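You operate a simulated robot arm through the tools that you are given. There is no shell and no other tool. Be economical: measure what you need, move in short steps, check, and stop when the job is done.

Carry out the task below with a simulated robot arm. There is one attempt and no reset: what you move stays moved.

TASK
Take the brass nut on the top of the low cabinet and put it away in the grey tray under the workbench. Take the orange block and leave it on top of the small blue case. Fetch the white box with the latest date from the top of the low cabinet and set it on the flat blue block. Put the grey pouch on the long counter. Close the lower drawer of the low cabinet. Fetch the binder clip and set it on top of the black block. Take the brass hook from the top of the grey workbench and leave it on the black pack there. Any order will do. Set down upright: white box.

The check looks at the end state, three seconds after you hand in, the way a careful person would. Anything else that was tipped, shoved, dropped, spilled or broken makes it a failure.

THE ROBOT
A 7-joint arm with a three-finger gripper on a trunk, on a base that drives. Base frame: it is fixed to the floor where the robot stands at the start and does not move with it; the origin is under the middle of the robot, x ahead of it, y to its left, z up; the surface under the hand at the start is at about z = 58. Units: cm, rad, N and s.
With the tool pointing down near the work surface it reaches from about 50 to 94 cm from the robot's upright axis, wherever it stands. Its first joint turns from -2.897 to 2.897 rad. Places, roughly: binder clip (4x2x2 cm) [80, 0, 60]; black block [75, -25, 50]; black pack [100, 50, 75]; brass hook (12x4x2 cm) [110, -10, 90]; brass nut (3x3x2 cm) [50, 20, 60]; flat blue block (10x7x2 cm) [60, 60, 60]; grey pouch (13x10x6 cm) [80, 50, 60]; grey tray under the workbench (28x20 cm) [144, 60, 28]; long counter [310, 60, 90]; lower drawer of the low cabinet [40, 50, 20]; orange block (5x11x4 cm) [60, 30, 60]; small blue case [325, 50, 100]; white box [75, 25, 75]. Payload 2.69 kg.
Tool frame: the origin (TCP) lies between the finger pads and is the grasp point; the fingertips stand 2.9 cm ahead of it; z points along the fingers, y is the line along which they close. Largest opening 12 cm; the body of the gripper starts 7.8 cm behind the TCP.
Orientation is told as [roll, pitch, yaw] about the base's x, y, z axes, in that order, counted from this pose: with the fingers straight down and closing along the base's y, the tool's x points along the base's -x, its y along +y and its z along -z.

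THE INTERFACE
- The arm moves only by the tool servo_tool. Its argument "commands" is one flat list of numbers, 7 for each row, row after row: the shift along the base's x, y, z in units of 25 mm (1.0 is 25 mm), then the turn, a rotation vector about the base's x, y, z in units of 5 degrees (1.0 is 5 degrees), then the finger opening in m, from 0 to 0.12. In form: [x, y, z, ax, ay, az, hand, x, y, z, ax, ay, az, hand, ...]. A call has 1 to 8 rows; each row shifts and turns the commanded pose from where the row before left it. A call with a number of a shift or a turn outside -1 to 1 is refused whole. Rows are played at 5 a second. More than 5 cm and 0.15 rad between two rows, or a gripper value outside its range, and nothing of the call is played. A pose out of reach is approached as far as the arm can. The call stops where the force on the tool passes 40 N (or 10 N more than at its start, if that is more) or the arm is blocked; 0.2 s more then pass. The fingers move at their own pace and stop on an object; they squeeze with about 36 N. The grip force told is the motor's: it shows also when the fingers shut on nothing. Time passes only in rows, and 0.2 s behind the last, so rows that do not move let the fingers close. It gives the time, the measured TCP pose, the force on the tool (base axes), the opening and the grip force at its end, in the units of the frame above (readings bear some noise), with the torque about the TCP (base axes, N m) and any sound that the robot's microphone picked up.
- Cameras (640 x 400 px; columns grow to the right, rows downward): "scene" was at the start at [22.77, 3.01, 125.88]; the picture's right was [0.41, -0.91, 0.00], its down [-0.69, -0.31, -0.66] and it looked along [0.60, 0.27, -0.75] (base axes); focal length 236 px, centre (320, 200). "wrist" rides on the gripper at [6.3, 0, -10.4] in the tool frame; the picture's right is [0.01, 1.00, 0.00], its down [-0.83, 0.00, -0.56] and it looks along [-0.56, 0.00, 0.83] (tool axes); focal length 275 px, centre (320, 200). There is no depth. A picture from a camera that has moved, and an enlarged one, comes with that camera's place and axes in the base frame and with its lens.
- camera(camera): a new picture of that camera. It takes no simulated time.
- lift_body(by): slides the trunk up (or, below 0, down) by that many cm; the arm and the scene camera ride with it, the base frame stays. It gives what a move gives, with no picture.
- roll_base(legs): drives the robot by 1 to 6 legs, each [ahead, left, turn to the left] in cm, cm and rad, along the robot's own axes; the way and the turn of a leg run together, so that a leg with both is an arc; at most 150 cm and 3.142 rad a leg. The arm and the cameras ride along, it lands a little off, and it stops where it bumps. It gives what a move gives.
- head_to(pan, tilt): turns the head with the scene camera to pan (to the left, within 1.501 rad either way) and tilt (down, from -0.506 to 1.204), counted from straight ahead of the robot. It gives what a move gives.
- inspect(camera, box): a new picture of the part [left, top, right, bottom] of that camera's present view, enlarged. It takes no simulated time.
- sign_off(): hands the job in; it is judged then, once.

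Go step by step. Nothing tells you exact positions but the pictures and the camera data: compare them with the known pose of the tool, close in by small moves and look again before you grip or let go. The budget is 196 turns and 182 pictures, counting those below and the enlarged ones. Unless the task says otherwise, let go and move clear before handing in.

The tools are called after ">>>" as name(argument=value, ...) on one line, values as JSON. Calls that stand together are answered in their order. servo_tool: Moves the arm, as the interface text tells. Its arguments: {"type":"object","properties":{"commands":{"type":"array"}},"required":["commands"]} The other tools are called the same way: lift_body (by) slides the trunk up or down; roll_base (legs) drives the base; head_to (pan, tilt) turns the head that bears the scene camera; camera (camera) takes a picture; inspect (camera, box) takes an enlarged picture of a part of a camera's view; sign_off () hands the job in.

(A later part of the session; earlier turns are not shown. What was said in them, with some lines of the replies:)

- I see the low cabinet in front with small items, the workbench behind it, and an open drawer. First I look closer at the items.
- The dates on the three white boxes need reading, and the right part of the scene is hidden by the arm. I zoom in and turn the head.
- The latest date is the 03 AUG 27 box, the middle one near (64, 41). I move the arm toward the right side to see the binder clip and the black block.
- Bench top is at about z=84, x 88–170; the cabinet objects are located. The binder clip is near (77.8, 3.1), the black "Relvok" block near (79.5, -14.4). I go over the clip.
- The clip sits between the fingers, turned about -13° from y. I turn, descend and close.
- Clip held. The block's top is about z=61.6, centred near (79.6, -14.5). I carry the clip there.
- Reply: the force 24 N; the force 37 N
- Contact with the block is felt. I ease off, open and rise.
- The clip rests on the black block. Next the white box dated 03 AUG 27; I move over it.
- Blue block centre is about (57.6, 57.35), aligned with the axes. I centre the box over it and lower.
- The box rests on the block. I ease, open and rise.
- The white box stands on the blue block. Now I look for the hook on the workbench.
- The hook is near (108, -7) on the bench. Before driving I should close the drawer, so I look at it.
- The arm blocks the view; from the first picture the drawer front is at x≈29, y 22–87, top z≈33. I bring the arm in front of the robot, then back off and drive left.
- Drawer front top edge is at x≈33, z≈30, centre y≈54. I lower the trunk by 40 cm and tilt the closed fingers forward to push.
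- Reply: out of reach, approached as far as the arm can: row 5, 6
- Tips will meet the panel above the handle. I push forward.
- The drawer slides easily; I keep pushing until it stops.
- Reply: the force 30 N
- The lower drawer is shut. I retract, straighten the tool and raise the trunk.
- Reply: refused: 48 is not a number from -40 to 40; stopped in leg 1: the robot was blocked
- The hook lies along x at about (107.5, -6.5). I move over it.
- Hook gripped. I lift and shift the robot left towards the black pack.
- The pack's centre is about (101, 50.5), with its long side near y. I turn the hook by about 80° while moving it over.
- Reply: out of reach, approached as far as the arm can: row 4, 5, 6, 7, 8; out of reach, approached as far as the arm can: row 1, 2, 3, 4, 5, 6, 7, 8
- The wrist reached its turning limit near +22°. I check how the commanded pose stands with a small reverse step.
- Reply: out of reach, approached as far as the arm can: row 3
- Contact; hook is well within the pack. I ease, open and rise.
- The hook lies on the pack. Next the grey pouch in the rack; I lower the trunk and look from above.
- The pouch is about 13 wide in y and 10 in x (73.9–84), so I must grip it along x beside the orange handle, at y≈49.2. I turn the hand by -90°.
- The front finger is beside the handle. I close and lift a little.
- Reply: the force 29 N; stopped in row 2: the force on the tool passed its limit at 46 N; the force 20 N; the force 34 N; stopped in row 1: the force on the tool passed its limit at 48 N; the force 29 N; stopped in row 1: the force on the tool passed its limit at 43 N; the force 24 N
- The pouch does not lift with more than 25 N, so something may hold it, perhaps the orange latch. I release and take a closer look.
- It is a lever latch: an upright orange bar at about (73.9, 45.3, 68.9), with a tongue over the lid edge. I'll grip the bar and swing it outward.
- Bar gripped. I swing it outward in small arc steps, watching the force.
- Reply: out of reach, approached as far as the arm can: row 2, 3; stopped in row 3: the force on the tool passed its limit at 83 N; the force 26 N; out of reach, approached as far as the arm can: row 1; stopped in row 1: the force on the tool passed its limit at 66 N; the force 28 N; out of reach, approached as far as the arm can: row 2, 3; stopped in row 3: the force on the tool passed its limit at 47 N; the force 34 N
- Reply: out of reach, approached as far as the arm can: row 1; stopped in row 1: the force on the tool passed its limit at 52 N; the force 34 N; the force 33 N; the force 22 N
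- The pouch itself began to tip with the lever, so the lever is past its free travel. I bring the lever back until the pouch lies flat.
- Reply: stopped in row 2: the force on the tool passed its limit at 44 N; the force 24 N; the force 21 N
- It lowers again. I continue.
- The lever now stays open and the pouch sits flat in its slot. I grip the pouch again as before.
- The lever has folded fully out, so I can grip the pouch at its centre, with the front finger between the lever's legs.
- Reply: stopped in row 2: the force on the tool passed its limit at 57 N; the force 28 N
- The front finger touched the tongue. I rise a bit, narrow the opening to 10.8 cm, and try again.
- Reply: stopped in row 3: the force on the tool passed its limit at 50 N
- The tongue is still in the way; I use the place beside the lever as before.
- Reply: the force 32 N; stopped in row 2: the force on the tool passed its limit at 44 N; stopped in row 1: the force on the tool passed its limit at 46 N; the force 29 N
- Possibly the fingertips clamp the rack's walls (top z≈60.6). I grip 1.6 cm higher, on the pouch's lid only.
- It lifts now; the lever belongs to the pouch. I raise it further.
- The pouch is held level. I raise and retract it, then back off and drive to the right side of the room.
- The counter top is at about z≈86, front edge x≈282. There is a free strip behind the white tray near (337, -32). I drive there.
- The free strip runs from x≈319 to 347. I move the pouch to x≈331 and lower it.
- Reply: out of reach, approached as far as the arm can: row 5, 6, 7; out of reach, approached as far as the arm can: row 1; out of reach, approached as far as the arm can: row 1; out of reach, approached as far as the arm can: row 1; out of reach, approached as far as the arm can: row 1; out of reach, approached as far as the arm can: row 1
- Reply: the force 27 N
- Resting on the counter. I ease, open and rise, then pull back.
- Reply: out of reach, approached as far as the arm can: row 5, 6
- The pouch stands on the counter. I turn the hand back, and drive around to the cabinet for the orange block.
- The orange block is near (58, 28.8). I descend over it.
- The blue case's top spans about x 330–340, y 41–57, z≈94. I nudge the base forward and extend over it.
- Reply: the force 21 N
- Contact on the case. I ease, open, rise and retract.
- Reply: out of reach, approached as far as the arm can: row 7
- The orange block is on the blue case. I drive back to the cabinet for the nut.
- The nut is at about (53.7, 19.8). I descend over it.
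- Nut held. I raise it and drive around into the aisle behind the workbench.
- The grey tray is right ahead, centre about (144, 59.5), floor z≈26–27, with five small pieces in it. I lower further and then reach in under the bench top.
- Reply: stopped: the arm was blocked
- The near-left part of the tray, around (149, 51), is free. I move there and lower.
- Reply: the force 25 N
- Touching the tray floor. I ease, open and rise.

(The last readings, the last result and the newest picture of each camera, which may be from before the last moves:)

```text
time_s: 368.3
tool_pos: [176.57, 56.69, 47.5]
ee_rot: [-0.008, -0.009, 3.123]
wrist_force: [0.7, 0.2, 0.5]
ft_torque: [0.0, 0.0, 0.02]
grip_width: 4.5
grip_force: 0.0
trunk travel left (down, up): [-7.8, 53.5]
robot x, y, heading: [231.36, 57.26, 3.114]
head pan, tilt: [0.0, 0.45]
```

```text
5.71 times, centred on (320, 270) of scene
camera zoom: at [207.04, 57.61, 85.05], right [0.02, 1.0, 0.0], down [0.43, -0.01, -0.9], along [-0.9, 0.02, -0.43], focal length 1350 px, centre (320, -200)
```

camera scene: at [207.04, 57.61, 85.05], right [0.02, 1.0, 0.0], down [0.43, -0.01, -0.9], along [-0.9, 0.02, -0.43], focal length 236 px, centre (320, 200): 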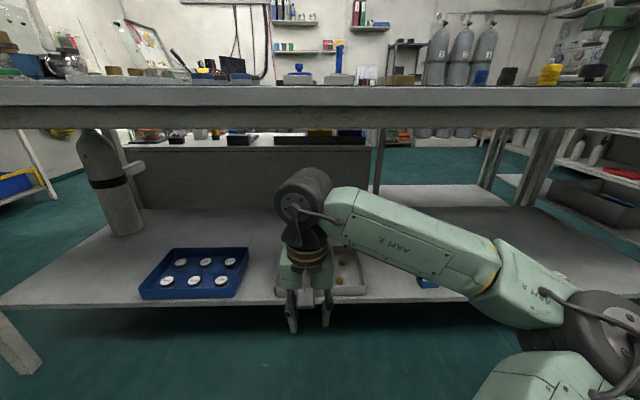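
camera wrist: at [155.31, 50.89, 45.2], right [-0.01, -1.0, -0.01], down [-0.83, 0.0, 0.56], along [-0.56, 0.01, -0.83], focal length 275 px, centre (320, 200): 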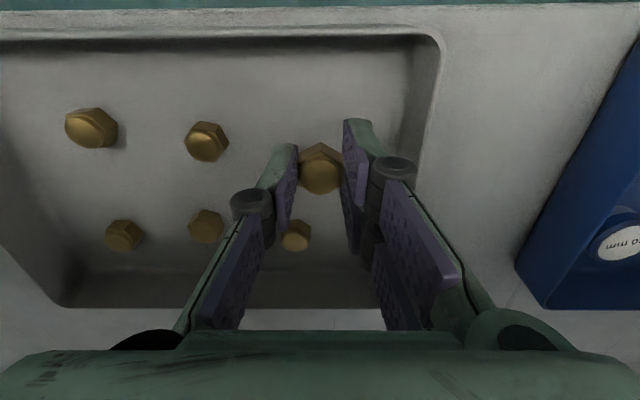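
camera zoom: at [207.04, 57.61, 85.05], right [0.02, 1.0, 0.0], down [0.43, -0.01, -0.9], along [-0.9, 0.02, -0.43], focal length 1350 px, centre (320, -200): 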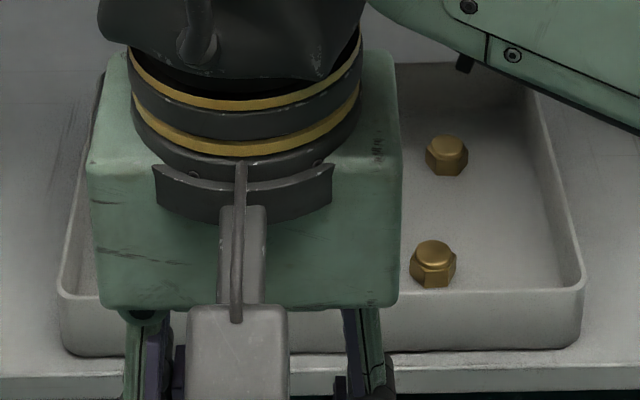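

>>> camera(camera="wrist")

>>> lift_body(by=40)

>>> roll_base(legs=[[0, 0, -1.57]])

>>> head_to(pan=-1.45, tilt=0.45)

>>> camera(camera="scene")

```text
27 pictures are left
camera wrist: at [182.94, 56.57, 57.81], right [-0.01, -1.0, -0.01], down [-0.83, 0.01, 0.56], along [-0.56, 0.02, -0.83], focal length 275 px, centre (320, 200)
```

wrist: 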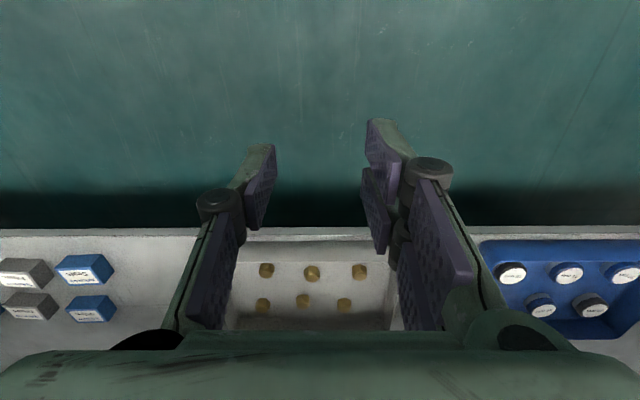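

```text
time_s: 372.1
tool_pos: [176.46, 56.62, 86.92]
ee_rot: [-0.008, -0.004, 3.126]
wrist_force: [0.5, 0.2, 0.6]
ft_torque: [-0.02, -0.03, 0.01]
grip_width: 4.49
grip_force: 0.1
trunk travel left (down, up): [-47.8, 13.5]
robot x, y, heading: [231.48, 57.48, 3.118]
head pan, tilt: [0.0, 0.45]
```

```text
time_s: 376.3
tool_pos: [228.74, 112.23, 86.96]
ee_rot: [-0.009, -0.003, 1.59]
wrist_force: [-0.2, -0.3, 0.2]
ft_torque: [0.02, 0.0, 0.0]
grip_width: 4.52
grip_force: 0.1
trunk travel left (down, up): [-47.8, 13.5]
robot x, y, heading: [231.47, 57.55, 1.584]
head pan, tilt: [0.0, 0.45]
```

```text
time_s: 377.9
tool_pos: [228.66, 112.24, 86.93]
ee_rot: [-0.008, -0.006, 1.592]
wrist_force: [-0.1, 0.9, -0.1]
ft_torque: [0.0, -0.02, -0.01]
grip_width: 4.49
grip_force: 0.0
trunk travel left (down, up): [-47.8, 13.5]
robot x, y, heading: [231.58, 57.7, 1.583]
head pan, tilt: [-1.45, 0.45]
```

```text
26 pictures are left
camera scene: at [240.41, 73.99, 124.69], right [0.13, -0.99, 0.0], down [-0.43, -0.06, -0.9], along [0.89, 0.12, -0.44], focal length 236 px, centre (320, 200)
```

scene: 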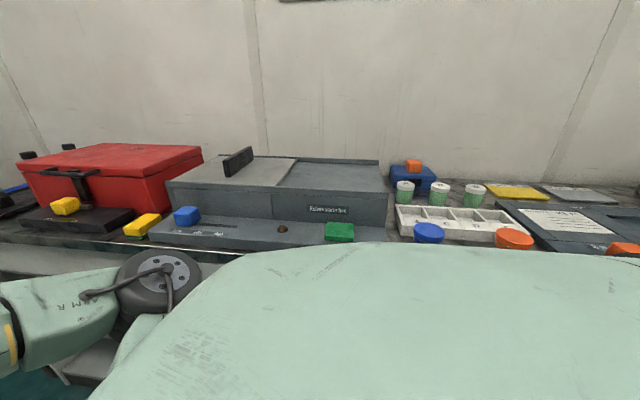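

>>> inspect(camera="scene", box=[340, 140, 500, 230])

>>> head_to(pan=1.5, tilt=0.4)

>>> camera(camera="scene")

```text
4.00 times, centred on (420, 185) of scene
camera zoom: at [240.41, 73.99, 124.69], right [0.13, -0.99, 0.0], down [-0.43, -0.06, -0.9], along [0.89, 0.12, -0.44], focal length 945 px, centre (-80, 260)
```

zoom: 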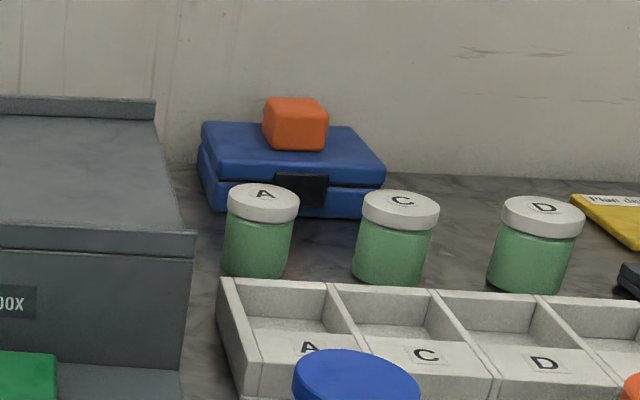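

```text
time_s: 380.5
tool_pos: [228.71, 112.19, 86.89]
ee_rot: [-0.009, -0.004, 1.594]
wrist_force: [0.2, 0.1, 0.4]
ft_torque: [0.02, -0.01, -0.04]
grip_width: 4.49
grip_force: 0.1
trunk travel left (down, up): [-47.8, 13.5]
robot x, y, heading: [231.49, 57.37, 1.581]
head pan, tilt: [1.499, 0.4]
```

```text
24 pictures are left
camera scene: at [222.05, 73.31, 125.16], right [0.06, 1.0, 0.0], down [0.39, -0.02, -0.92], along [-0.92, 0.05, -0.39], focal length 236 px, centre (320, 200)
```

scene: 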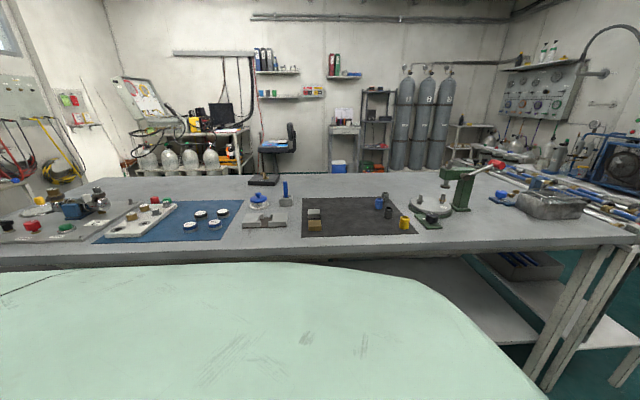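

>>> sign_off()

```text
The job is handed in.
```

I finished all seven tasks and handed the job in. I checked each placement on camera, except that the arm partly hid the pouch.

- **Brass nut:** it is in a free spot in the grey tray under the workbench.
- **Orange block:** it is on top of the small blue case.
- **White box:** the box dated 03 AUG 27 stands upright on the flat blue block.
- **Grey pouch:** it is on the long counter, behind the white tray. I swung its orange lever out while freeing it from the rack. The pouch tipped briefly but settled flat, and the lever is still out.
- **Lower drawer:** it is shut. I last saw it clearly just after closing it. Later pictures showed no sign of it open.
- **Binder clip:** it is on the black block.
- **Brass hook:** it is on the black pack on the workbench.

The robot's base bumped the low cabinet once while moving in for the hook. I saw nothing shifted in the pictures afterwards.
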